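You operate a simulated robot arm through the tools that you are given. There is no shell and no other tool. Be economical: measure what you need, move in short steps, check, and stop when the job is done.

You are at the controls of a simulated robot arm. One attempt, no reset.

Task
Dust the green drawer box top, then polish a patch on it with the pink pad.
Fine: use the orange dust brush and the teal polish tin; lid back on, brush and pad back in their places. Set down upright: orange dust brush. A coat counts when it lies all over at full strength: go over it till it gets no stronger. What is to be rubbed or washed off counts as gone when no trace of it is left.

The check looks at the end state, three seconds after you hand in, the way a careful person would. Anything else that was tipped, shoved, dropped, spilled or broken makes it a failure. Lids that push on must go on centred and level and be pressed home; caps that screw on are set level and turned clockwise until they are tight.

Robot
A 7-joint arm with a two-finger parallel gripper, fixed in place. Base frame: the origin is at the foot of the arm, x ahead of it, y to its left, z up; the work surface is at about z = 0. Lengths are in mm, angles in rad, forces in N, time in s.
With the tool pointing down near the work surface it reaches from about 240 to 620 mm from the base axis. Its first joint turns from -1.152 to 1.152 rad. Payload 2.6 kg.
The TCP is the grasp point between the finger pads, 30 mm short of the fingertips. In the tool frame z runs along the fingers and y along their closing line. Largest opening 94 mm; finger width 28, thickness 10; the body of the gripper, 50 by 96 mm, starts 55 mm behind the TCP.
Orientation is that of the tool frame in the base frame, as [roll, pitch, yaw] about the fixed x, y, z axes, in that order (R = Rz(yaw) Ry(pitch) Rx(roll)). With the fingers straight down and closing along the base's y, the tool's x points along the base's -x, its y along +y and its z along -z.

Tools
- The arm moves only by the tool nudge_tool. Its arguments are lists of equal length, an entry for each row: "delta_rot": the turn, a rotation vector about the base's x, y, z in units of 5 degrees (1.0 is 5 degrees), a list of three; "offset": the shift along the base's x, y, z in units of 25 mm (1.0 is 25 mm), a list of three; "claw": the opening, from 0 (shut) to 1 (fully open). In form: {"delta_rot": [[wx, wy, wz], ...], "offset": [[tx, ty, tz], ...], "claw": [claw, ...]}. A call has 1 to 12 rows; each row shifts and turns the commanded pose from where the row before left it. A call with a number of a shift or a turn outside -1 to 1 is refused whole. Rows are played at 5 a second. More than 50 mm and 0.15 rad between two rows, or a gripper value outside its range, and nothing of the call is played. Where a pose cannot be reached the arm comes as near as it can. A force on the tool above 40 N (or 10 N above the force at the start of the call, whichever is more), or a blocked arm, ends the call early, and 0.2 s more pass. Each finger travels about 72 mm/s and halts on what it meets, pressing with about 21 N; the grip force reading is that of the motor and also rises with nothing between the fingers. The clock runs only during rows and for 0.2 s after the last one: add rows that do not move to give the fingers time. It gives the time, the measured TCP pose, the force on the tool (base axes), the opening and the grip force at its end, in the units of the frame above (readings bear some noise), with the torque about the TCP (base axes, N m) and any sound that the robot's microphone picked up.
- Cameras (640 x 400 px; columns grow to the right, rows downward): "scene" is fixed at [36, 429, 566.1]; the picture's right is [-0.78, -0.62, 0.00], its down [-0.34, 0.43, -0.83] and it looks along [0.52, -0.65, -0.55] (base axes); focal length 305 px, centre (320, 200). "wrist" rides on the gripper at [76, 14, -102] in the tool frame; the picture's right is [-0.18, 0.98, 0.00], its down [-0.75, -0.14, -0.64] and it looks along [-0.63, -0.12, 0.77] (tool axes); focal length 243 px, centre (320, 200). There is no depth. A picture from a camera that has moved, and an enlarged one, comes with that camera's place and axes in the base frame and with its lens.
- grab_frame(camera): a new picture of that camera. The clock stands still meanwhile.
- zoom(camera, box): a new picture of the part [left, top, right, bottom] of that camera's present view, enlarged. The clock stands still meanwhile.
- sign_off(): hands the job in; it is judged then, once.

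Work in short steps. Places have to be worked out from the pictures, the camera data and where the tool is seen: move nearer, look again, correct. Check each grasp and each placing, and mend what went wrong. You have 120 turns and 76 pictures in all, those below and enlarged ones among them. Open the gripper and draw the arm clear of the work before you hand the job in, unless the task says otherwise; then end with one line.

The tools are called after ">>>" as a command line: name --argument value ..., lists and objects as JSON in quotes. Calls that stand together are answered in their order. nudge_tool: Moves the arm, as the interface text tells. Its arguments: {"type":"object","properties":{"delta_rot":{"type":"array","items":{"type":"array","items":{"type":"number"}}},"offset":{"type":"array","items":{"type":"array","items":{"type":"number"}}},"claw":{"type":"array","items":{"type":"number"}}},"required":["delta_rot","offset","claw"]} The other tools are called the same way: grab_frame (camera) takes a picture; zoom (camera, box) takes an enlarged picture of a part of a camera's view; sign_off () hands the job in.

At the start:

```text
time: 0.0
tool_pos: [359.6, 5.9, 410.8]
ee_rot: [3.141, -0.001, -3.141]
contact_force: [-0.7, 0.8, -0.1]
ft_torque: [0.0, -0.01, -0.01]
opening: 93.9
grasp_force: 0.0
```

scene: 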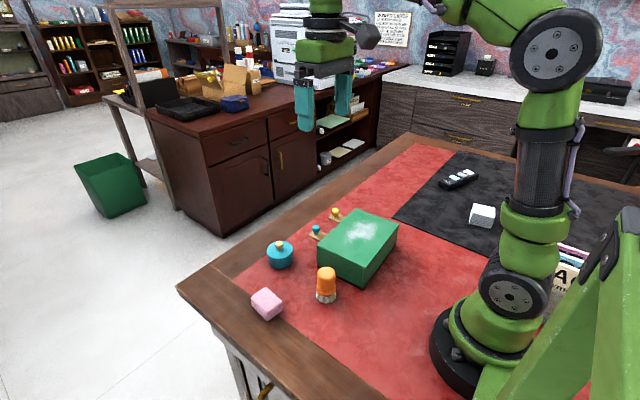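
wrist: 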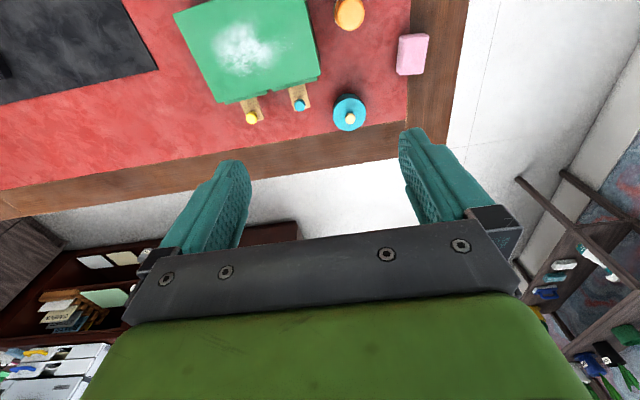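

The pictures show a green box with dust, brush (orange), tin (teal), pink pad. I zoom in on both views to measure.

>>> zoom --camera "scene" --box '[230, 190, 410, 330]'

>>> zoom --camera "wrist" --box '[160, 0, 460, 150]'

```text
2.86 times, centred on (320, 260) of scene
camera zoom: at [36.0, 429.0, 566.1], right [-0.78, -0.62, 0.0], down [-0.34, 0.43, -0.83], along [0.52, -0.65, -0.55], focal length 870 px, centre (320, 29)
```

zoom: 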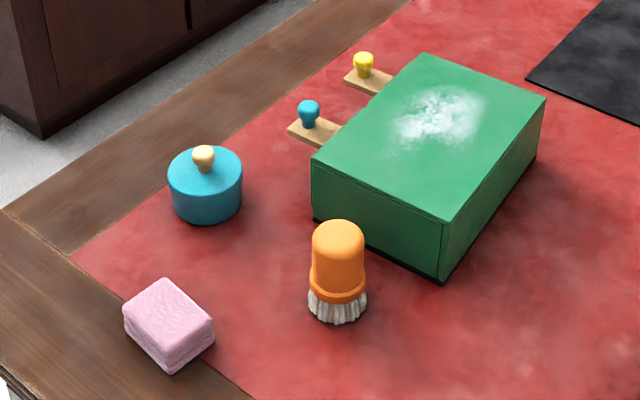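

```text
2.13 times, centred on (310, 75) of wrist
camera zoom: at [284.2, 19.5, 511.0], right [0.18, 0.98, 0.0], down [0.75, -0.14, 0.64], along [0.63, -0.12, -0.77], focal length 518 px, centre (341, 467)
```

zoom: 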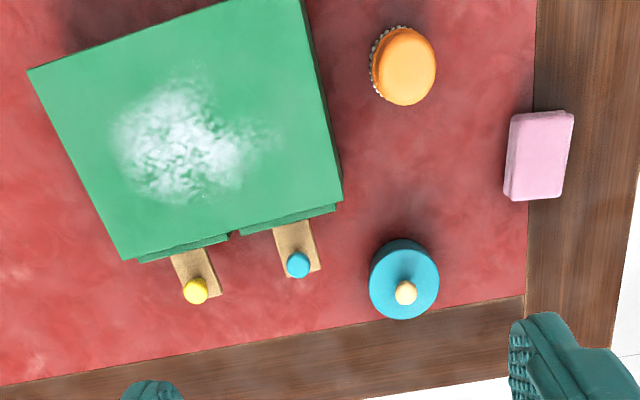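

Triangulation gives: brush about (311,61) roughly 90 tall, tin about (470,43) lid top z≈32 with knob to about 55, pad about (390,164), box top x 260–395, y −190..0, z≈72. I move above the brush and look again.

>>> nudge_tool --delta_rot '[[0, 0, 0], [0, 0, 0], [0, 0, 0], [0, 0, 0], [0, 0, 0], [0, 0, 0], [0, 0, 0], [0, 0, 0], [0, 0, 0]]' --offset '[[-0.215, 0.245, -0.95], [-0.215, 0.245, -0.95], [-0.215, 0.245, -0.95], [-0.215, 0.245, -0.95], [-0.215, 0.245, -0.95], [-0.215, 0.245, -0.95], [-0.215, 0.245, -0.95], [-0.215, 0.245, -0.95], [-0.215, 0.245, -0.95]]' --claw '[0.8, 0.8, 0.8, 0.8, 0.8, 0.8, 0.8, 0.8, 0.8]'

>>> grab_frame --camera "wrist"

>>> grab_frame --camera "scene"

```text
time: 2.0
tool_pos: [309.2, 59.8, 194.4]
ee_rot: [3.141, 0.0, 3.141]
contact_force: [0.9, -0.2, 0.7]
ft_torque: [-0.01, -0.04, -0.01]
opening: 75.2
grasp_force: 0.0
```

```text
71 pictures are left
camera wrist: at [235.1, 74.0, 295.8], right [0.18, 0.98, 0.0], down [0.75, -0.14, 0.64], along [0.63, -0.12, -0.77], focal length 243 px, centre (320, 200)
```

wrist: 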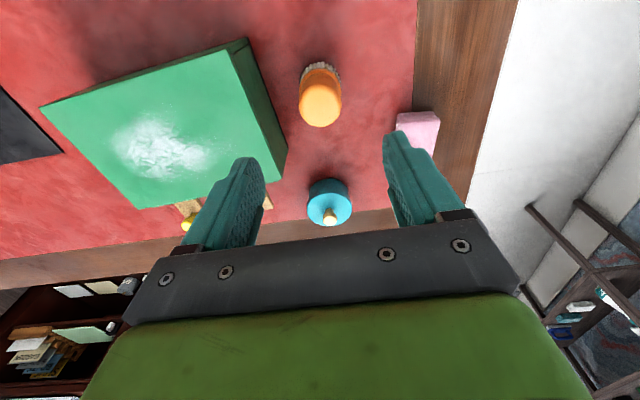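

```text
70 pictures are left
```

scene: 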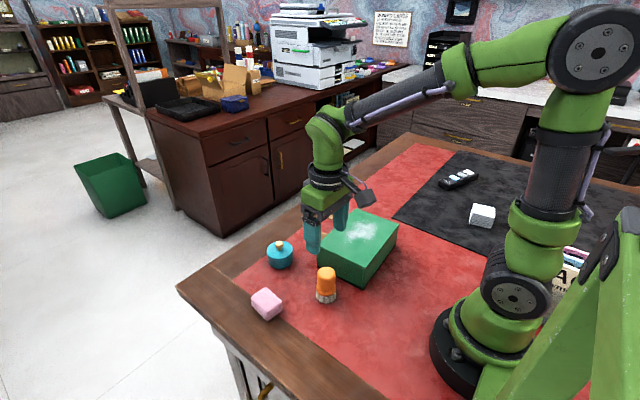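

Brush reads about (309,61); fingers straddle it. I lower to z≈69 (tips at ~39, above the collar).

>>> nudge_tool --delta_rot '[[0, 0, 0], [0, 0, 0], [0, 0, 0], [0, 0, 0]]' --offset '[[0, 0.05, -1], [0, 0, -1], [0, 0, -1], [0, 0, -0.6]]' --claw '[0.8, 0.8, 0.8, 0.8]'

>>> zoom --camera "scene" --box '[230, 190, 410, 330]'

>>> grab_frame --camera "wrist"

```text
time: 3.0
tool_pos: [309.3, 61.0, 106.3]
ee_rot: [3.14, -0.002, -3.14]
contact_force: [-0.1, 0.5, 0.1]
ft_torque: [-0.03, 0.02, 0.02]
opening: 75.1
grasp_force: 0.2
```

```text
2.86 times, centred on (320, 260) of scene
camera zoom: at [36.0, 429.0, 566.1], right [-0.78, -0.62, 0.0], down [-0.34, 0.43, -0.83], along [0.52, -0.65, -0.55], focal length 870 px, centre (320, 29)
```

zoom: 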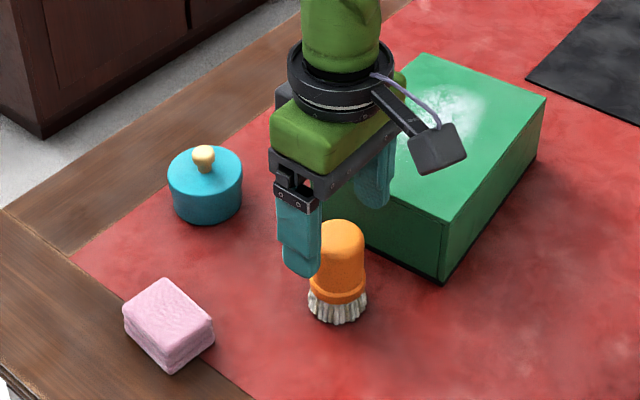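

```text
68 pictures are left
camera wrist: at [235.1, 74.5, 206.7], right [0.18, 0.98, 0.0], down [0.75, -0.14, 0.64], along [0.63, -0.12, -0.77], focal length 243 px, centre (320, 200)
```

wrist: 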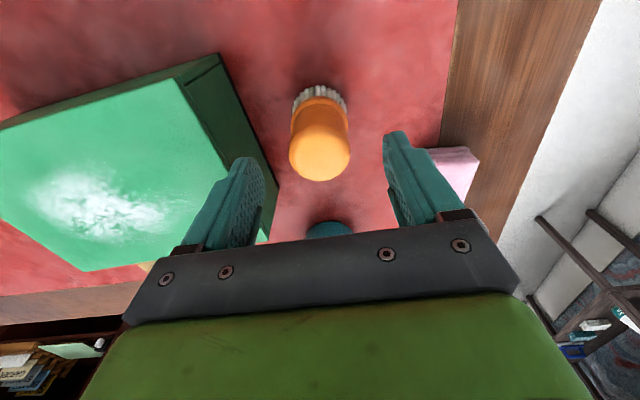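

The brush sits between the fingers. I go down to z≈67, close, and wait for the grip.

>>> nudge_tool --delta_rot '[[0, 0, 0], [0, 0, 0], [0, 0, 0], [0, 0, 0], [0, 0, 0], [0, 0, 0]]' --offset '[[0.04, 0, -0.8], [0, 0.02, -0.76], [0, 0, 0], [0, 0, 0], [0, 0, 0], [0, 0, 0]]' --claw '[0.8, 0.8, 0.8, 0.3, 0.3, 0.3]'

>>> zoom --camera "scene" --box '[230, 190, 410, 330]'

```text
time: 4.4
tool_pos: [311.9, 60.0, 68.4]
ee_rot: [3.14, 0.0, 3.141]
contact_force: [-0.3, -0.1, -0.2]
ft_torque: [0.01, 0.0, -0.01]
opening: 39.4
grasp_force: 21.1
```

```text
2.86 times, centred on (320, 260) of scene
camera zoom: at [36.0, 429.0, 566.1], right [-0.78, -0.62, 0.0], down [-0.34, 0.43, -0.83], along [0.52, -0.65, -0.55], focal length 870 px, centre (320, 29)
```

zoom: 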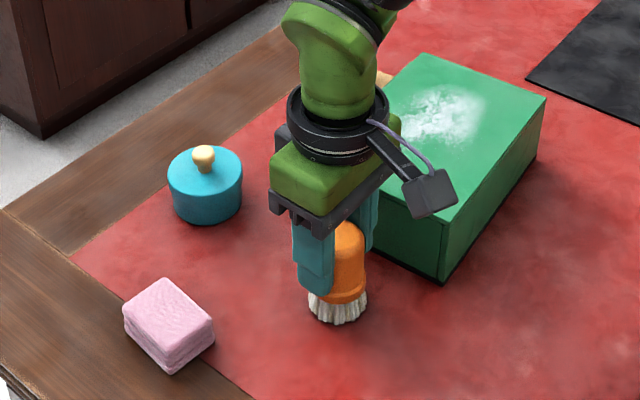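

Grip is firm at 39.4 mm. I lift 100 mm and move over the near-left part of the box top, noting the brush's place: TCP (311,60.5,68).

>>> nudge_tool --delta_rot '[[0, 0, 0], [0, 0, 0], [0, 0, 0], [0, 0, 0], [0, 0, 0], [0, 0, 0], [0, 0, 0], [0, 0, 0], [0, 0, 0]]' --offset '[[0, 0, 1], [0, 0, 1], [0, 0, 1], [0, 0, 1], [-0.24, -0.9, 0], [-0.24, -0.9, 0], [-0.24, -0.9, 0], [-0.24, -0.9, 0], [0, 0, -0.6]]' --claw '[0.3, 0.3, 0.3, 0.3, 0.3, 0.3, 0.3, 0.3, 0.3]'

>>> zoom --camera "scene" --box '[280, 170, 440, 295]'

```text
time: 6.4
tool_pos: [288.2, -28.0, 151.3]
ee_rot: [-3.142, 0.001, 3.141]
contact_force: [-0.1, -0.4, -1.2]
ft_torque: [0.01, 0.0, 0.0]
opening: 39.6
grasp_force: 21.0
```

```text
3.20 times, centred on (360, 232) of scene
camera zoom: at [36.0, 429.0, 566.1], right [-0.78, -0.62, 0.0], down [-0.34, 0.43, -0.83], along [0.52, -0.65, -0.55], focal length 975 px, centre (192, 96)
```

zoom: 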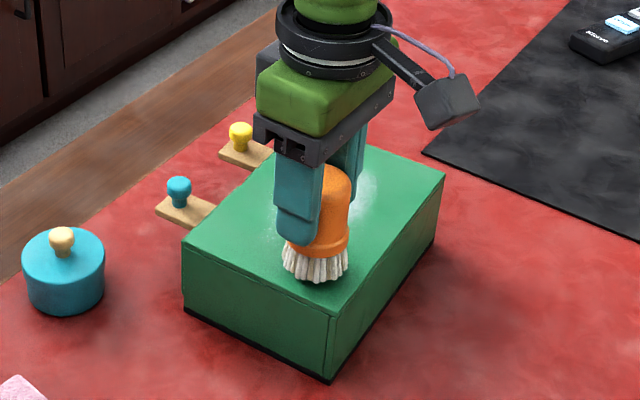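

The brush hovers about 10 mm above the top. I lower gently to find contact.

>>> nudge_tool --delta_rot '[[0, 0, 0], [0, 0, 0], [0, 0, 0]]' --offset '[[0, 0, -0.2], [0, 0, -0.12], [0, 0, -0.08]]' --claw '[0.3, 0.3, 0.3]'

```text
time: 7.2
tool_pos: [286.8, -26.4, 142.0]
ee_rot: [3.141, 0.0, -3.14]
contact_force: [-1.2, -0.3, 3.9]
ft_torque: [-0.07, 0.03, 0.01]
opening: 39.1
grasp_force: 20.2
```

Light contact (4 N) at z≈142. I sweep the first lanes.

>>> nudge_tool --delta_rot '[[0, 0, 0], [0, 0, 0], [0, 0, 0], [0, 0, 0], [0, 0, 0], [0, 0, 0], [0, 0, 0]]' --offset '[[0, -0.8, -0.03], [0, -0.9, 0], [0, -0.9, 0], [0, -0.9, 0], [0, -0.9, 0], [0, -0.9, 0], [0.8, 0, 0]]' --claw '[0.3, 0.3, 0.3, 0.3, 0.3, 0.3, 0.3]'

>>> grab_frame --camera "wrist"

```text
time: 8.8
tool_pos: [307.7, -161.5, 138.7]
ee_rot: [-3.138, 0.0, 3.14]
contact_force: [-7.0, -3.2, 18.9]
ft_torque: [0.0, 0.17, 0.02]
opening: 39.5
grasp_force: 21.1
```

```text
65 pictures are left
camera wrist: at [234.0, -147.4, 240.5], right [0.19, 0.98, 0.0], down [0.75, -0.14, 0.64], along [0.63, -0.12, -0.77], focal length 243 px, centre (320, 200)
```

wrist: 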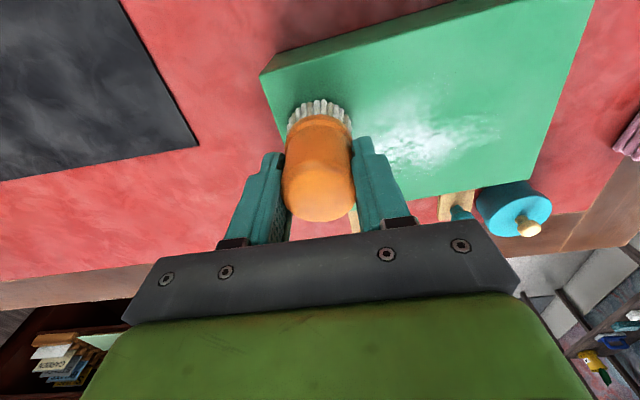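

The first lane is clean. Force rose to 19 N, so I raise 1.5 mm and continue with the second lane.

>>> nudge_tool --delta_rot '[[0, 0, 0], [0, 0, 0], [0, 0, 0], [0, 0, 0], [0, 0, 0], [0, 0, 0], [0, 0, 0], [0, 0, 0]]' --offset '[[0, 0, 0.06], [0, 0.8, 0], [0, 0.9, 0], [0, 0.9, 0], [0, 0.9, 0], [0, 0.9, 0], [0, 0.9, 0], [0.8, 0, 0]]' --claw '[0.3, 0.3, 0.3, 0.3, 0.3, 0.3, 0.3, 0.3]'

```text
time: 10.6
tool_pos: [325.2, -28.2, 143.4]
ee_rot: [-3.141, -0.001, -3.141]
contact_force: [0.0, 0.4, -1.2]
ft_torque: [0.01, 0.03, 0.05]
opening: 39.1
grasp_force: 20.9
```

Contact was lost at this end (z 143); I lower 2 mm and sweep lane 3.

>>> nudge_tool --delta_rot '[[0, 0, 0], [0, 0, 0], [0, 0, 0], [0, 0, 0], [0, 0, 0], [0, 0, 0], [0, 0, 0], [0, 0, 0]]' --offset '[[0, 0, -0.08], [0, -0.8, 0], [0, -0.9, 0], [0, -0.9, 0], [0, -0.9, 0], [0, -0.9, 0], [0, -0.9, 0], [0.8, 0, 0]]' --claw '[0.3, 0.3, 0.3, 0.3, 0.3, 0.3, 0.3, 0.3]'

>>> zoom --camera "wrist" --box '[200, 0, 640, 275]'

```text
time: 12.4
tool_pos: [347.1, -159.7, 142.4]
ee_rot: [-3.141, 0.0, -3.141]
contact_force: [-0.1, 0.3, -0.2]
ft_torque: [-0.03, -0.03, -0.01]
opening: 39.1
grasp_force: 21.3
```

```text
1.45 times, centred on (420, 138) of wrist
camera zoom: at [272.7, -146.9, 242.6], right [0.18, 0.98, 0.0], down [0.75, -0.14, 0.64], along [0.63, -0.12, -0.77], focal length 353 px, centre (174, 291)
```

zoom: 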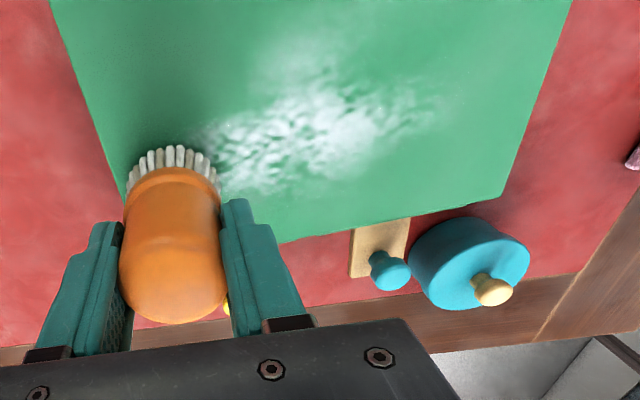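

Lanes 2–3 had no real contact. I lower by 2.5 mm and check the force.

>>> nudge_tool --delta_rot '[[0, 0, 0], [0, 0, 0], [0, 0, 0]]' --offset '[[0, 0, -0.06], [0, 0, -0.04], [0, 0, 0]]' --claw '[0.3, 0.3, 0.3]'

```text
time: 13.2
tool_pos: [347.9, -160.7, 139.6]
ee_rot: [-3.141, 0.002, 3.141]
contact_force: [-5.4, 1.4, 16.9]
ft_torque: [0.09, 0.2, 0.02]
opening: 39.0
grasp_force: 20.7
```

Good pressure (17 N). I sweep lane x≈348 to the near end, step over, and come back along x≈328.

>>> nudge_tool --delta_rot '[[0, 0, 0], [0, 0, 0], [0, 0, 0], [0, 0, 0], [0, 0, 0], [0, 0, 0], [0, 0, 0], [0, 0, 0], [0, 0, 0], [0, 0, 0], [0, 0, 0], [0, 0, 0]]' --offset '[[0, 0.9, 0], [0, 0.9, 0], [0, 0.9, 0], [0, 0.9, 0], [0, 0.9, 0], [0, 0.8, 0], [-0.8, 0, 0], [0, -0.9, 0], [0, -0.9, 0], [0, -0.9, 0], [0, -0.9, 0], [0, -0.9, 0]]' --claw '[0.3, 0.3, 0.3, 0.3, 0.3, 0.3, 0.3, 0.3, 0.3, 0.3, 0.3, 0.3]'

>>> zoom --camera "wrist" --box '[200, 0, 640, 275]'

```text
time: 15.8
tool_pos: [328.7, -140.1, 136.4]
ee_rot: [-3.142, -0.002, -3.14]
contact_force: [-1.7, 6.7, 15.8]
ft_torque: [0.33, -0.01, -0.03]
opening: 38.8
grasp_force: 21.3
```

```text
1.45 times, centred on (420, 138) of wrist
camera zoom: at [253.5, -126.2, 237.9], right [0.18, 0.98, 0.0], down [0.75, -0.14, 0.64], along [0.63, -0.12, -0.77], focal length 353 px, centre (174, 291)
```

zoom: 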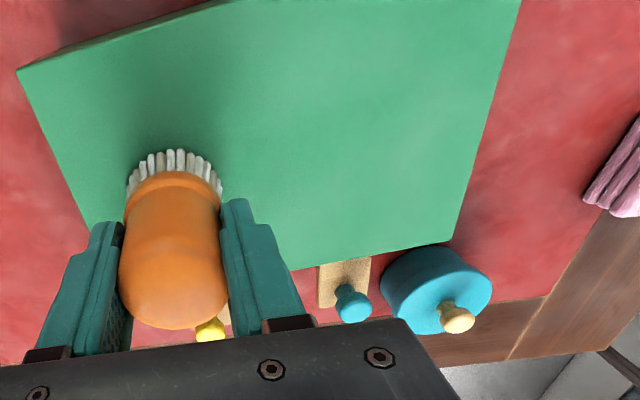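

The top looks clean here. I do a finishing pass on the remaining lanes.

>>> nudge_tool --delta_rot '[[0, 0, 0], [0, 0, 0], [0, 0, 0], [0, 0, 0], [0, 0, 0], [0, 0, 0], [0, 0, 0], [0, 0, 0]]' --offset '[[0, -0.9, 0], [-0.9, 0, 0], [0, 0.9, 0], [0, 0.9, 0], [0, 0.9, 0], [0, 0.9, 0], [0, 0.9, 0], [0, 0.9, 0]]' --claw '[0.3, 0.3, 0.3, 0.3, 0.3, 0.3, 0.3, 0.3]'

>>> nudge_tool --delta_rot '[[0, 0, 0], [0, 0, 0], [0, 0, 0], [0, 0, 0], [0, 0, 0], [0, 0, 0], [0, 0, 0], [0, 0, 0], [0, 0, 0]]' --offset '[[0.9, 0, 0], [0.9, 0, 0], [0.7, 0, 0], [0, -0.9, 0], [0, -0.9, 0], [0, -0.9, 0], [0, -0.9, 0], [0, -0.9, 0], [0, -0.9, 0]]' --claw '[0.3, 0.3, 0.3, 0.3, 0.3, 0.3, 0.3, 0.3, 0.3]'

```text
time: 17.6
tool_pos: [305.8, -26.7, 138.8]
ee_rot: [-3.141, 0.001, -3.141]
contact_force: [-0.2, 0.2, -1.3]
ft_torque: [0.0, -0.02, 0.0]
opening: 38.9
grasp_force: 20.8
```

```text
time: 19.6
tool_pos: [368.9, -165.0, 137.9]
ee_rot: [-3.141, -0.001, 3.14]
contact_force: [-1.9, 1.7, 4.8]
ft_torque: [0.05, 0.13, -0.02]
opening: 39.0
grasp_force: 20.8
```

Now I lift clear 40 mm and inspect the whole top from both cameras.

>>> nudge_tool --delta_rot '[[0, 0, 0], [0, 0, 0], [0, 0, 0], [0, 0, 0], [0, 0, 0], [0, 0, 0], [0, 0, 0], [0, 0, 0], [0, 0, 0], [0, 0, 0], [0, 0, 0]]' --offset '[[0, 0, 1], [0, 0, 1], [-0.25, 0.9, 0], [-0.25, 0.9, 0], [-0.25, 0.9, 0], [-0.25, 0.9, 0], [-0.25, 0.9, 0], [-0.25, 0.9, 0], [-0.25, 0.9, 0], [-0.25, 0.9, 0], [-0.25, 0.9, 0]]' --claw '[0.3, 0.3, 0.3, 0.3, 0.3, 0.3, 0.3, 0.3, 0.3, 0.3, 0.3]'

>>> zoom --camera "scene" --box '[230, 190, 410, 330]'

>>> grab_frame --camera "wrist"

```text
time: 22.0
tool_pos: [312.8, 40.1, 188.1]
ee_rot: [-3.141, 0.001, -3.14]
contact_force: [-0.2, -0.2, -1.1]
ft_torque: [0.02, -0.02, -0.03]
opening: 39.1
grasp_force: 21.6
```

```text
2.86 times, centred on (320, 260) of scene
camera zoom: at [36.0, 429.0, 566.1], right [-0.78, -0.62, 0.0], down [-0.34, 0.43, -0.83], along [0.52, -0.65, -0.55], focal length 870 px, centre (320, 29)
```

zoom: 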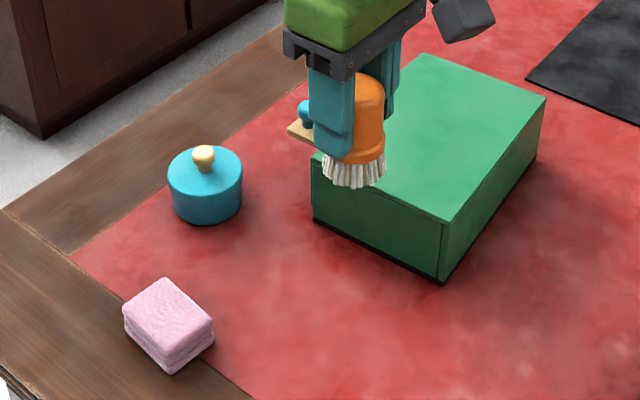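

```text
61 pictures are left
camera wrist: at [238.0, 53.4, 290.0], right [0.18, 0.98, 0.0], down [0.75, -0.14, 0.64], along [0.63, -0.12, -0.77], focal length 243 px, centre (320, 200)
```

wrist: 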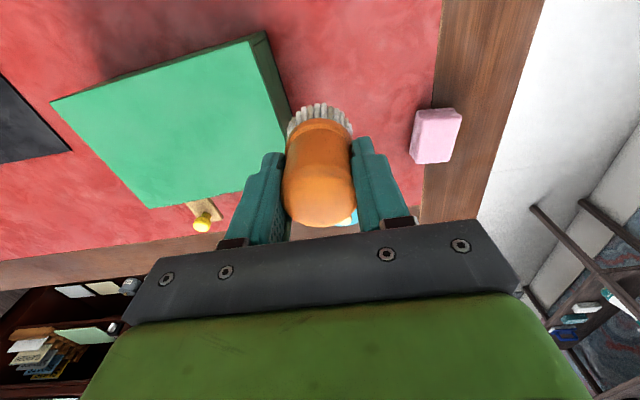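

The dust is gone. I return the brush to its place: shift +20 in y, then descend to just above the mat.

>>> nudge_tool --delta_rot '[[0, 0, 0], [0, 0, 0], [0, 0, 0], [0, 0, 0], [0, 0, 0], [0, 0, 0]]' --offset '[[-0.05, 0.82, 0], [0, 0, -1], [0, 0, -1], [0, 0, -1], [0, 0, -1], [0, 0, -0.6]]' --claw '[0.3, 0.3, 0.3, 0.3, 0.3, 0.3]'

```text
time: 23.4
tool_pos: [311.8, 60.0, 74.1]
ee_rot: [-3.141, -0.001, 3.14]
contact_force: [-0.4, -0.7, -0.5]
ft_torque: [0.0, 0.02, -0.01]
opening: 39.1
grasp_force: 20.2
```

I lower in fine steps to feel the mat.

>>> nudge_tool --delta_rot '[[0, 0, 0], [0, 0, 0], [0, 0, 0], [0, 0, 0]]' --offset '[[0, 0, -0.12], [0, 0, -0.08], [0, 0, -0.06], [0, 0, 0]]' --claw '[0.3, 0.3, 0.3, 0.3]'

```text
time: 24.4
tool_pos: [311.7, 61.1, 66.9]
ee_rot: [-3.141, -0.002, -3.141]
contact_force: [-0.5, 0.0, -1.3]
ft_torque: [-0.02, 0.0, 0.0]
opening: 39.2
grasp_force: 21.2
```

>>> nudge_tool --delta_rot '[[0, 0, 0], [0, 0, 0]]' --offset '[[0, 0, -0.06], [0, 0, 0]]' --claw '[0.3, 0.3]'

>>> zoom --camera "scene" --box '[290, 240, 370, 310]'

```text
time: 25.0
tool_pos: [310.2, 59.2, 65.7]
ee_rot: [3.141, 0.001, 3.142]
contact_force: [0.7, -0.1, 0.1]
ft_torque: [0.0, -0.01, 0.02]
opening: 39.4
grasp_force: 20.9
```

```text
5.71 times, centred on (330, 275) of scene
camera zoom: at [36.0, 429.0, 566.1], right [-0.78, -0.62, 0.0], down [-0.34, 0.43, -0.83], along [0.52, -0.65, -0.55], focal length 1740 px, centre (263, -229)
```

zoom: 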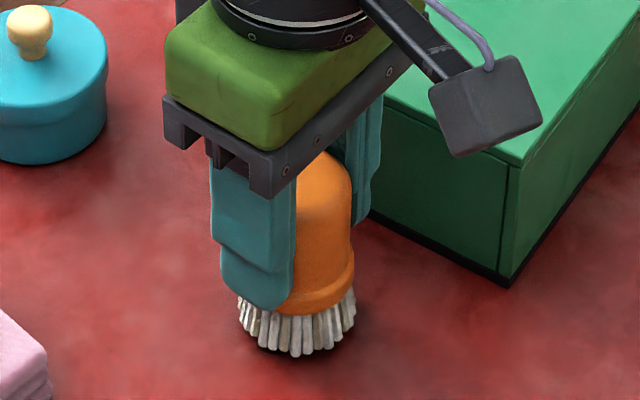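

Nearly down; I lower 1 mm at a time until a contact force shows.

>>> nudge_tool --delta_rot '[[0, 0, 0], [0, 0, 0]]' --offset '[[0, 0, -0.05], [0, 0, 0]]' --claw '[0.3, 0.3]'

```text
time: 25.6
tool_pos: [311.1, 60.8, 64.7]
ee_rot: [-3.141, 0.0, 3.14]
contact_force: [0.3, -0.4, -1.1]
ft_torque: [-0.01, 0.02, 0.03]
opening: 39.2
grasp_force: 20.9
```

>>> nudge_tool --delta_rot '[[0, 0, 0], [0, 0, 0]]' --offset '[[0, 0, -0.05], [0, 0, 0]]' --claw '[0.3, 0.3]'

```text
time: 26.2
tool_pos: [310.2, 59.5, 63.0]
ee_rot: [3.14, 0.0, 3.142]
contact_force: [0.5, 0.5, -0.2]
ft_torque: [-0.02, -0.02, -0.06]
opening: 39.3
grasp_force: 20.9
```

>>> nudge_tool --delta_rot '[[0, 0, 0], [0, 0, 0]]' --offset '[[0, 0, -0.05], [0, 0, 0]]' --claw '[0.3, 0.3]'

>>> zoom --camera "scene" --box '[290, 240, 370, 310]'

```text
time: 26.8
tool_pos: [310.8, 59.9, 62.1]
ee_rot: [-3.141, -0.002, 3.14]
contact_force: [-0.3, -0.3, 0.1]
ft_torque: [0.01, 0.0, -0.01]
opening: 39.2
grasp_force: 21.0
```

```text
5.71 times, centred on (330, 275) of scene
camera zoom: at [36.0, 429.0, 566.1], right [-0.78, -0.62, 0.0], down [-0.34, 0.43, -0.83], along [0.52, -0.65, -0.55], focal length 1740 px, centre (263, -229)
```

zoom: 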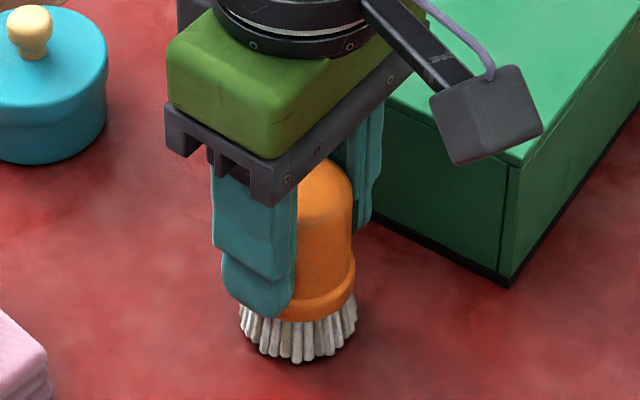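

The bristles still moved down, so it hasn't touched. I continue in 1 mm steps.

>>> nudge_tool --delta_rot '[[0, 0, 0], [0, 0, 0]]' --offset '[[0, 0, -0.06], [0, 0, 0]]' --claw '[0.3, 0.3]'

```text
time: 27.4
tool_pos: [310.8, 59.0, 61.8]
ee_rot: [-3.142, 0.004, 3.141]
contact_force: [-3.2, -3.4, 24.4]
ft_torque: [-0.14, 0.31, -0.01]
opening: 39.2
grasp_force: 21.4
```

Contact at z≈61. I ease up 0.7 mm, then open a bit (0.75) and rise.

>>> nudge_tool --delta_rot '[[0, 0, 0], [0, 0, 0], [0, 0, 0], [0, 0, 0], [0, 0, 0], [0, 0, 0], [0, 0, 0], [0, 0, 0], [0, 0, 0]]' --offset '[[0, 0, 0.03], [0, 0, 0], [0, 0, 0], [0, 0, 0], [0, 0, 0.4], [0, 0, 1], [0, 0, 1], [0, 0, 1], [0, 0, 1]]' --claw '[0.3, 0.5, 0.7, 0.75, 0.75, 0.75, 0.75, 0.75, 0.75]'

>>> zoom --camera "scene" --box '[230, 190, 410, 330]'

```text
time: 29.4
tool_pos: [308.9, 58.3, 171.7]
ee_rot: [3.141, 0.0, 3.141]
contact_force: [0.2, 0.2, 0.3]
ft_torque: [0.02, 0.01, -0.04]
opening: 70.5
grasp_force: 0.1
```

```text
2.86 times, centred on (320, 260) of scene
camera zoom: at [36.0, 429.0, 566.1], right [-0.78, -0.62, 0.0], down [-0.34, 0.43, -0.83], along [0.52, -0.65, -0.55], focal length 870 px, centre (320, 29)
```

zoom: 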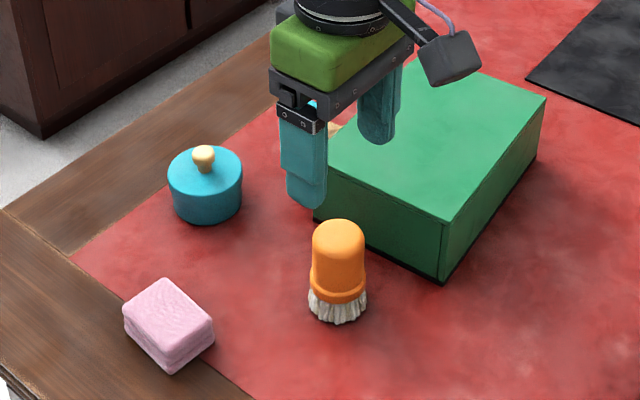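

Brush is upright back in place. Next I move over the tin at about (470,43).

>>> nudge_tool --delta_rot '[[0, 0, 0], [0, 0, 0], [0, 0, 0], [0, 0, 0], [0, 0, 0], [0, 0, 0], [0, 0, 0]]' --offset '[[0.9, -0.08, 0], [0.9, -0.08, 0], [0.9, -0.08, 0], [0.9, -0.08, 0], [0.9, -0.08, 0], [0.9, -0.08, -0.3], [0.95, -0.08, -0.3]]' --claw '[0.5, 0.5, 0.5, 0.5, 0.5, 0.5, 0.5]'

>>> zoom --camera "wrist" --box '[160, 20, 480, 220]'

>>> zoom --camera "scene" --box '[240, 200, 360, 290]'

```text
time: 31.0
tool_pos: [467.9, 44.8, 157.6]
ee_rot: [-3.14, 0.001, -3.14]
contact_force: [-0.3, 0.2, 0.0]
ft_torque: [-0.01, 0.0, 0.01]
opening: 47.1
grasp_force: 0.1
```

```text
2.00 times, centred on (320, 120) of wrist
camera zoom: at [394.2, 58.9, 258.0], right [0.18, 0.98, 0.0], down [0.75, -0.14, 0.64], along [0.63, -0.12, -0.77], focal length 485 px, centre (320, 360)
```

zoom: 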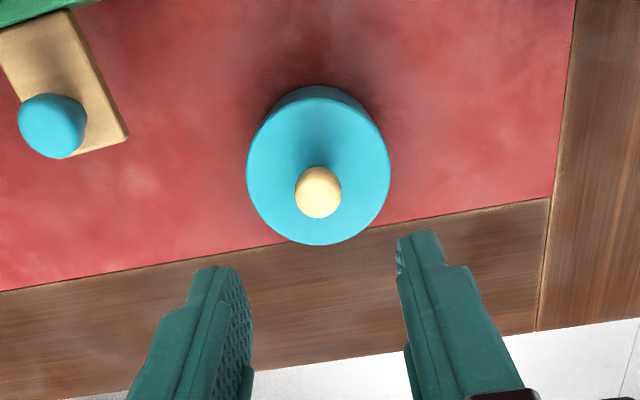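

```text
4.44 times, centred on (300, 245) of scene
camera zoom: at [36.0, 429.0, 566.1], right [-0.78, -0.62, 0.0], down [-0.34, 0.43, -0.83], along [0.52, -0.65, -0.55], focal length 1354 px, centre (409, 0)
```

zoom: 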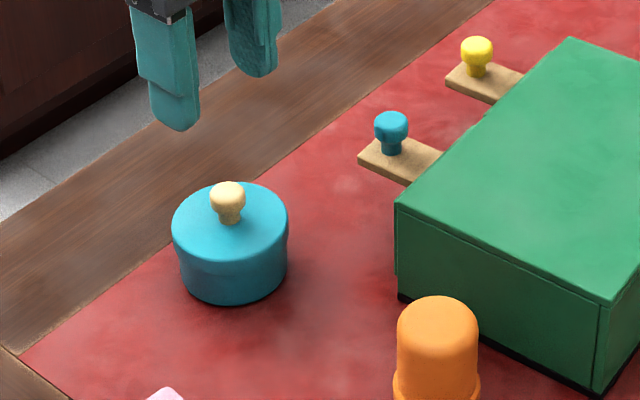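

Knob centre about (470,44), z≈45–62. I descend to TCP z≈73 so fingertips are just above the lid, then close.

>>> nudge_tool --delta_rot '[[0, 0, 0], [0, 0, 0], [0, 0, 0], [0, 0, 0]]' --offset '[[0.08, -0.02, -1], [0, 0, -1], [0, 0, -1], [0, 0, -0.3]]' --claw '[0.5, 0.5, 0.5, 0.5]'

>>> zoom --camera "scene" --box '[240, 200, 360, 290]'

>>> zoom --camera "wrist" --box '[160, 60, 480, 260]'

```text
time: 32.0
tool_pos: [473.0, 46.0, 74.7]
ee_rot: [-3.142, 0.0, -3.141]
contact_force: [-0.4, 0.2, -0.8]
ft_torque: [-0.01, 0.01, -0.02]
opening: 47.1
grasp_force: 0.0
```

```text
4.44 times, centred on (300, 245) of scene
camera zoom: at [36.0, 429.0, 566.1], right [-0.78, -0.62, 0.0], down [-0.34, 0.43, -0.83], along [0.52, -0.65, -0.55], focal length 1354 px, centre (409, 0)
```

zoom: 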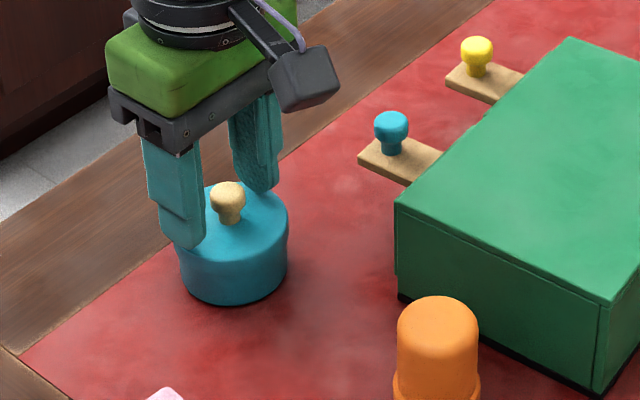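

```text
2.00 times, centred on (320, 160) of wrist
camera zoom: at [397.9, 60.5, 175.0], right [0.18, 0.98, 0.0], down [0.75, -0.14, 0.64], along [0.63, -0.12, -0.77], focal length 485 px, centre (320, 280)
```

zoom: 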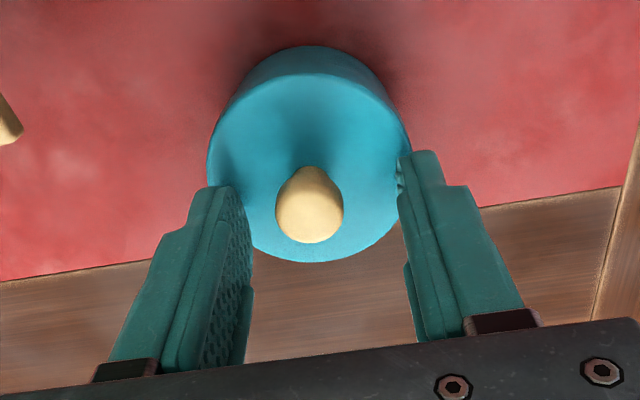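

Fingers straddle the knob. I shift slightly (−2, −1), lower 2 mm and close.

>>> nudge_tool --delta_rot '[[0, 0, 0], [0, 0, 0], [0, 0, 0], [0, 0, 0]]' --offset '[[-0.08, -0.04, -0.08], [0, 0, 0], [0, 0, 0], [0, 0, 0]]' --claw '[0.5, 0.1, 0.1, 0.1]'

>>> zoom --camera "scene" --box '[240, 200, 360, 290]'

```text
time: 33.0
tool_pos: [469.9, 44.6, 72.7]
ee_rot: [-3.141, -0.001, -3.141]
contact_force: [-0.4, 1.1, 0.8]
ft_torque: [-0.03, 0.02, 0.03]
opening: 18.1
grasp_force: 21.2
heard: snap
```

```text
4.44 times, centred on (300, 245) of scene
camera zoom: at [36.0, 429.0, 566.1], right [-0.78, -0.62, 0.0], down [-0.34, 0.43, -0.83], along [0.52, -0.65, -0.55], focal length 1354 px, centre (409, 0)
```

zoom: 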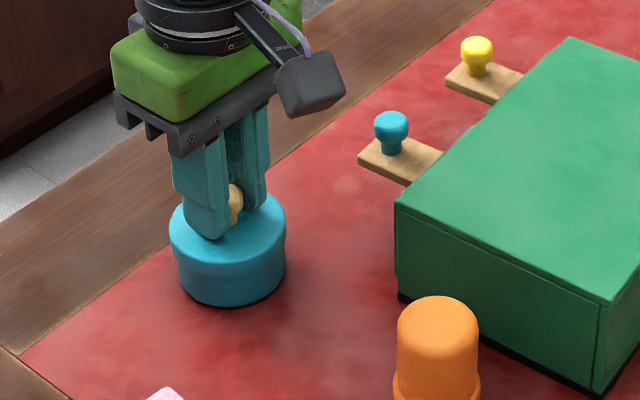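

Grip at 18 mm, and a "snap": probably the lid came loose. I lift slowly.

>>> nudge_tool --delta_rot '[[0, 0, 0], [0, 0, 0], [0, 0, 0], [0, 0, 0]]' --offset '[[0, 0, 0.2], [0, 0, 0.3], [0, 0, 0.3], [0, 0, 0.4]]' --claw '[0.1, 0.1, 0.1, 0.1]'

>>> zoom --camera "scene" --box '[240, 200, 360, 290]'

```text
time: 34.0
tool_pos: [469.9, 44.0, 101.7]
ee_rot: [3.14, -0.001, 3.142]
contact_force: [0.8, -0.3, 0.1]
ft_torque: [-0.01, -0.01, 0.02]
opening: 18.2
grasp_force: 21.3
```

```text
4.44 times, centred on (300, 245) of scene
camera zoom: at [36.0, 429.0, 566.1], right [-0.78, -0.62, 0.0], down [-0.34, 0.43, -0.83], along [0.52, -0.65, -0.55], focal length 1354 px, centre (409, 0)
```

zoom: 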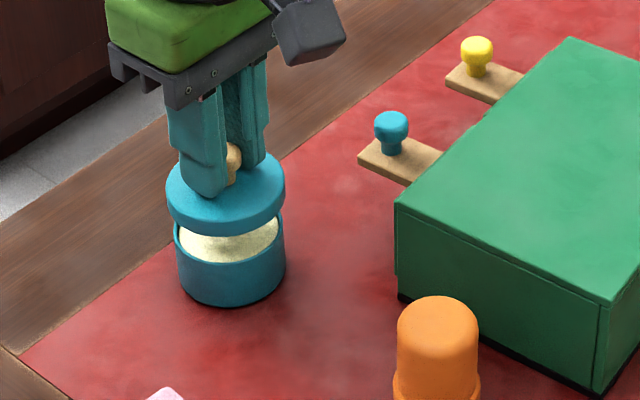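

The lid is off cleanly and polish is visible near the brim. I carry the lid to a free mat spot at about (462,118).

>>> nudge_tool --delta_rot '[[0, 0, 0], [0, 0, 0], [0, 0, 0], [0, 0, 0], [0, 0, 0], [0, 0, 0], [0, 0, 0]]' --offset '[[0, 0, 0.6], [-0.08, 0.74, 0], [-0.08, 0.74, 0], [-0.08, 0.74, 0], [-0.08, 0.74, 0], [0, 0, -1], [0, 0, -0.8]]' --claw '[0.1, 0.1, 0.1, 0.1, 0.1, 0.1, 0.1]'

>>> zoom --camera "scene" --box '[220, 200, 340, 290]'

```text
time: 35.6
tool_pos: [461.4, 119.0, 70.6]
ee_rot: [3.141, -0.002, 3.141]
contact_force: [0.3, -0.4, -0.8]
ft_torque: [-0.01, 0.02, -0.01]
opening: 18.4
grasp_force: 21.5
```

```text
4.44 times, centred on (280, 245) of scene
camera zoom: at [36.0, 429.0, 566.1], right [-0.78, -0.62, 0.0], down [-0.34, 0.43, -0.83], along [0.52, -0.65, -0.55], focal length 1354 px, centre (498, 0)
```

zoom: 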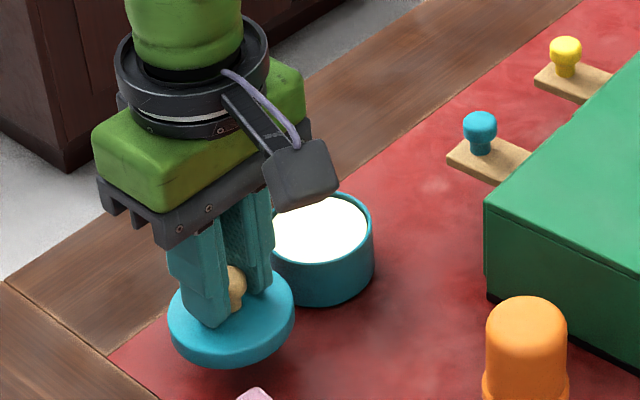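

Level over free mat. I lower it to near contact, then slowly.

>>> nudge_tool --delta_rot '[[0, 0, 0], [0, 0, 0], [0, 0, 0], [0, 0, 0]]' --offset '[[0, 0, -0.4], [0, 0, -0.12], [0, 0, -0.08], [0, 0, 0]]' --claw '[0.1, 0.1, 0.1, 0.1]'

>>> zoom --camera "scene" --box '[220, 200, 340, 290]'

```text
time: 36.6
tool_pos: [460.9, 119.0, 56.1]
ee_rot: [3.142, -0.001, -3.14]
contact_force: [0.6, 0.2, 0.1]
ft_torque: [-0.03, 0.0, 0.02]
opening: 18.5
grasp_force: 21.4
```

```text
4.44 times, centred on (280, 245) of scene
camera zoom: at [36.0, 429.0, 566.1], right [-0.78, -0.62, 0.0], down [-0.34, 0.43, -0.83], along [0.52, -0.65, -0.55], focal length 1354 px, centre (498, 0)
```

zoom: 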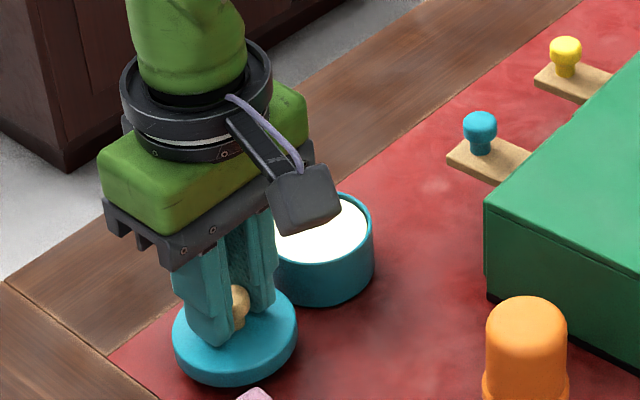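

Still a few mm up; continue in small steps.

>>> nudge_tool --delta_rot '[[0, 0, 0], [0, 0, 0]]' --offset '[[0, 0, -0.1], [0, 0, 0]]' --claw '[0.1, 0.1]'

>>> nudge_tool --delta_rot '[[0, 0, 0], [0, 0, 0]]' --offset '[[0, 0, -0.08], [0, 0, 0]]' --claw '[0.1, 0.1]'

```text
time: 37.2
tool_pos: [460.2, 118.9, 54.2]
ee_rot: [-3.141, -0.001, 3.141]
contact_force: [-0.2, 0.2, -0.4]
ft_torque: [0.02, -0.01, -0.01]
opening: 18.2
grasp_force: 21.2
```

```text
time: 37.8
tool_pos: [462.3, 118.0, 52.5]
ee_rot: [3.14, -0.001, 3.14]
contact_force: [0.5, -1.0, 0.0]
ft_torque: [0.0, 0.01, 0.02]
opening: 18.4
grasp_force: 21.7
```

>>> nudge_tool --delta_rot '[[0, 0, 0], [0, 0, 0]]' --offset '[[0, 0, -0.06], [0, 0, 0]]' --claw '[0.1, 0.1]'

>>> nudge_tool --delta_rot '[[0, 0, 0], [0, 0, 0]]' --offset '[[0, 0, -0.05], [0, 0, 0]]' --claw '[0.1, 0.1]'

>>> zoom --camera "scene" --box '[220, 200, 340, 290]'

```text
time: 38.4
tool_pos: [461.4, 118.9, 51.1]
ee_rot: [3.141, 0.001, -3.141]
contact_force: [0.6, -0.4, -0.4]
ft_torque: [-0.02, -0.01, 0.01]
opening: 18.2
grasp_force: 20.9
```

```text
time: 39.0
tool_pos: [461.3, 118.2, 48.8]
ee_rot: [3.14, 0.001, -3.141]
contact_force: [0.7, -0.1, -0.1]
ft_torque: [0.03, -0.02, -0.02]
opening: 18.1
grasp_force: 21.4
```

```text
4.44 times, centred on (280, 245) of scene
camera zoom: at [36.0, 429.0, 566.1], right [-0.78, -0.62, 0.0], down [-0.34, 0.43, -0.83], along [0.52, -0.65, -0.55], focal length 1354 px, centre (498, 0)
```

zoom: 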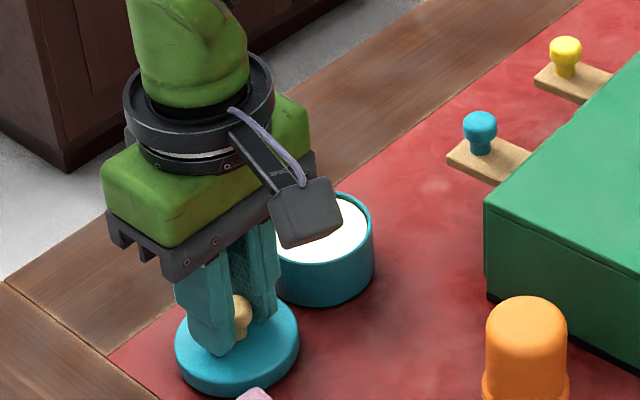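

>>> nudge_tool --delta_rot '[[0, 0, 0], [0, 0, 0]]' --offset '[[0, 0, -0.06], [0, 0, 0]]' --claw '[0.1, 0.1]'

>>> nudge_tool --delta_rot '[[0, 0, 0], [0, 0, 0]]' --offset '[[0, 0, -0.04], [0, 0, 0]]' --claw '[0.1, 0.1]'

```text
time: 39.6
tool_pos: [460.6, 119.6, 47.6]
ee_rot: [3.141, -0.002, 3.14]
contact_force: [0.1, 0.0, 0.0]
ft_torque: [-0.03, 0.0, 0.02]
opening: 18.4
grasp_force: 20.8
```

```text
time: 40.2
tool_pos: [461.0, 119.8, 46.1]
ee_rot: [3.14, 0.0, -3.141]
contact_force: [0.6, 0.7, 0.2]
ft_torque: [-0.01, 0.02, 0.02]
opening: 18.4
grasp_force: 20.9
```

Still no touch at z≈46; continuing down slowly.

>>> nudge_tool --delta_rot '[[0, 0, 0], [0, 0, 0]]' --offset '[[0, 0, -0.05], [0, 0, 0]]' --claw '[0.1, 0.1]'

>>> nudge_tool --delta_rot '[[0, 0, 0], [0, 0, 0]]' --offset '[[0, 0, -0.04], [0, 0, 0]]' --claw '[0.1, 0.1]'

>>> zoom --camera "scene" --box '[220, 200, 340, 290]'

```text
time: 40.8
tool_pos: [461.0, 118.5, 45.1]
ee_rot: [-3.141, -0.002, -3.14]
contact_force: [0.1, -0.6, -0.1]
ft_torque: [-0.02, 0.02, -0.01]
opening: 18.2
grasp_force: 20.6
```

```text
time: 41.4
tool_pos: [462.3, 117.9, 43.6]
ee_rot: [-3.141, 0.0, 3.141]
contact_force: [-0.6, -1.4, -0.7]
ft_torque: [0.01, 0.01, -0.01]
opening: 18.4
grasp_force: 21.1
```

```text
4.44 times, centred on (280, 245) of scene
camera zoom: at [36.0, 429.0, 566.1], right [-0.78, -0.62, 0.0], down [-0.34, 0.43, -0.83], along [0.52, -0.65, -0.55], focal length 1354 px, centre (498, 0)
```

zoom: 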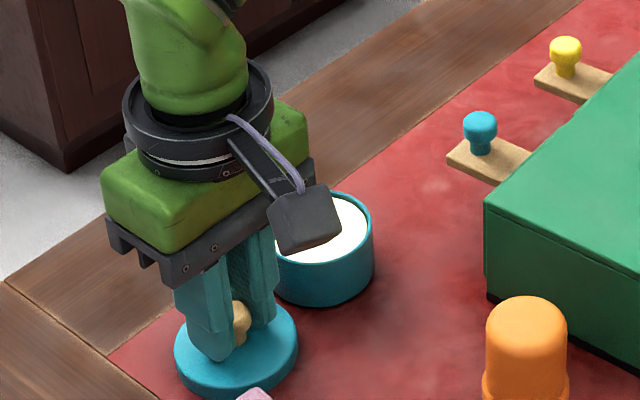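

Estimate ~5 mm still to go. I continue.

>>> nudge_tool --delta_rot '[[0, 0, 0], [0, 0, 0]]' --offset '[[0, 0, -0.06], [0, 0, 0]]' --claw '[0.1, 0.1]'

>>> nudge_tool --delta_rot '[[0, 0, 0], [0, 0, 0]]' --offset '[[0, 0, -0.05], [0, 0, 0]]' --claw '[0.1, 0.1]'

>>> nudge_tool --delta_rot '[[0, 0, 0], [0, 0, 0]]' --offset '[[0, 0, -0.04], [0, 0, 0]]' --claw '[0.1, 0.1]'

```text
time: 42.0
tool_pos: [461.6, 118.5, 41.7]
ee_rot: [-3.14, -0.001, -3.141]
contact_force: [-0.4, 0.0, 0.2]
ft_torque: [0.02, 0.01, 0.0]
opening: 18.2
grasp_force: 21.3
```

```text
time: 42.6
tool_pos: [461.4, 120.2, 41.7]
ee_rot: [3.141, 0.0, 3.141]
contact_force: [-0.2, 0.7, -0.4]
ft_torque: [0.02, 0.03, 0.0]
opening: 18.1
grasp_force: 20.9
```

```text
time: 43.2
tool_pos: [461.1, 120.6, 41.7]
ee_rot: [3.141, 0.002, -3.141]
contact_force: [0.8, -0.6, 0.0]
ft_torque: [0.02, 0.01, 0.02]
opening: 18.3
grasp_force: 20.6
```

>>> nudge_tool --delta_rot '[[0, 0, 0], [0, 0, 0]]' --offset '[[0, 0, -0.05], [0, 0, 0]]' --claw '[0.1, 0.1]'

>>> nudge_tool --delta_rot '[[0, 0, 0], [0, 0, 0]]' --offset '[[0, 0, -0.04], [0, 0, 0]]' --claw '[0.1, 0.1]'

>>> zoom --camera "scene" --box '[220, 220, 300, 290]'

```text
time: 43.8
tool_pos: [461.8, 119.3, 39.9]
ee_rot: [-3.141, 0.0, -3.141]
contact_force: [0.5, 0.4, 0.6]
ft_torque: [-0.01, 0.0, 0.03]
opening: 18.0
grasp_force: 20.8
```

```text
time: 44.4
tool_pos: [460.6, 119.7, 38.3]
ee_rot: [-3.141, -0.001, -3.141]
contact_force: [-0.5, 0.3, 0.5]
ft_torque: [-0.01, 0.0, -0.01]
opening: 18.3
grasp_force: 21.1
```

```text
5.71 times, centred on (260, 255) of scene
camera zoom: at [36.0, 429.0, 566.1], right [-0.78, -0.62, 0.0], down [-0.34, 0.43, -0.83], along [0.52, -0.65, -0.55], focal length 1740 px, centre (663, -114)
```

zoom: 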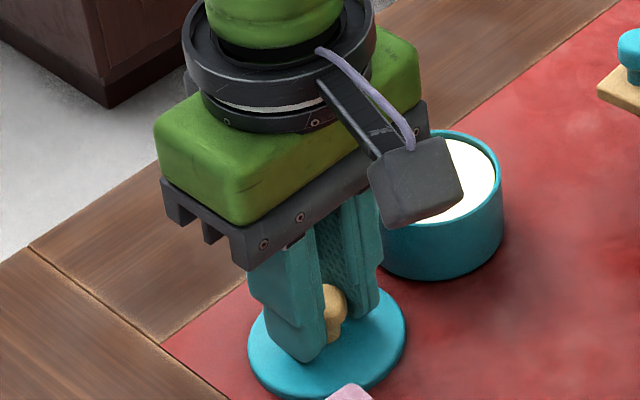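

The lid is cropped in that view; I look more closely.

>>> zoom --camera "scene" --box '[240, 250, 320, 300]'

>>> grab_frame --camera "wrist"

```text
8.00 times, centred on (280, 275) of scene
camera zoom: at [36.0, 429.0, 566.1], right [-0.78, -0.62, 0.0], down [-0.34, 0.43, -0.83], along [0.52, -0.65, -0.55], focal length 2437 px, centre (640, -400)
```

zoom: 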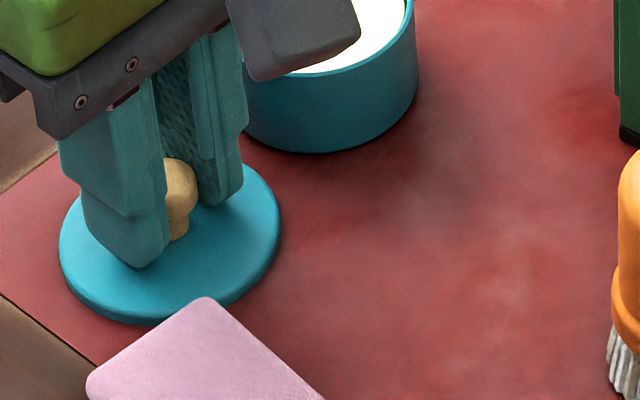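

```text
45 pictures are left
camera wrist: at [386.3, 133.4, 139.2], right [0.18, 0.98, 0.0], down [0.75, -0.14, 0.64], along [0.63, -0.12, -0.77], focal length 243 px, centre (320, 200)
```

wrist: 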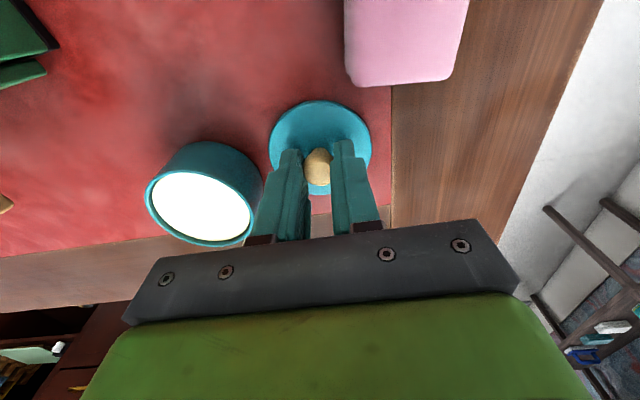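

The lid rim looks half-sunk into the mat with no force felt: I've gone too low (rim ~14 mm, lid top ≈ tip − 4). I raise about 10 mm and check the rim.

>>> nudge_tool --delta_rot '[[0, 0, 0], [0, 0, 0], [0, 0, 0]]' --offset '[[0, 0, 0.25], [0, 0, 0.2], [0, 0, 0]]' --claw '[0.1, 0.1, 0.1]'

>>> zoom --camera "scene" --box '[240, 250, 320, 300]'

```text
time: 45.2
tool_pos: [460.9, 119.0, 49.9]
ee_rot: [3.141, 0.001, -3.141]
contact_force: [0.3, 0.0, 0.2]
ft_torque: [-0.05, -0.02, -0.04]
opening: 18.3
grasp_force: 21.0
```

```text
8.00 times, centred on (280, 275) of scene
camera zoom: at [36.0, 429.0, 566.1], right [-0.78, -0.62, 0.0], down [-0.34, 0.43, -0.83], along [0.52, -0.65, -0.55], focal length 2437 px, centre (640, -400)
```

zoom: 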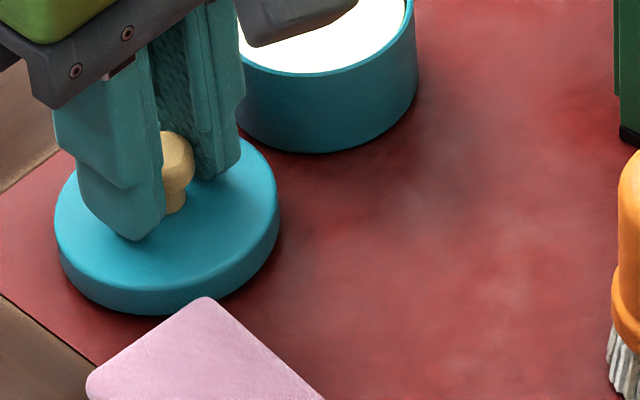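

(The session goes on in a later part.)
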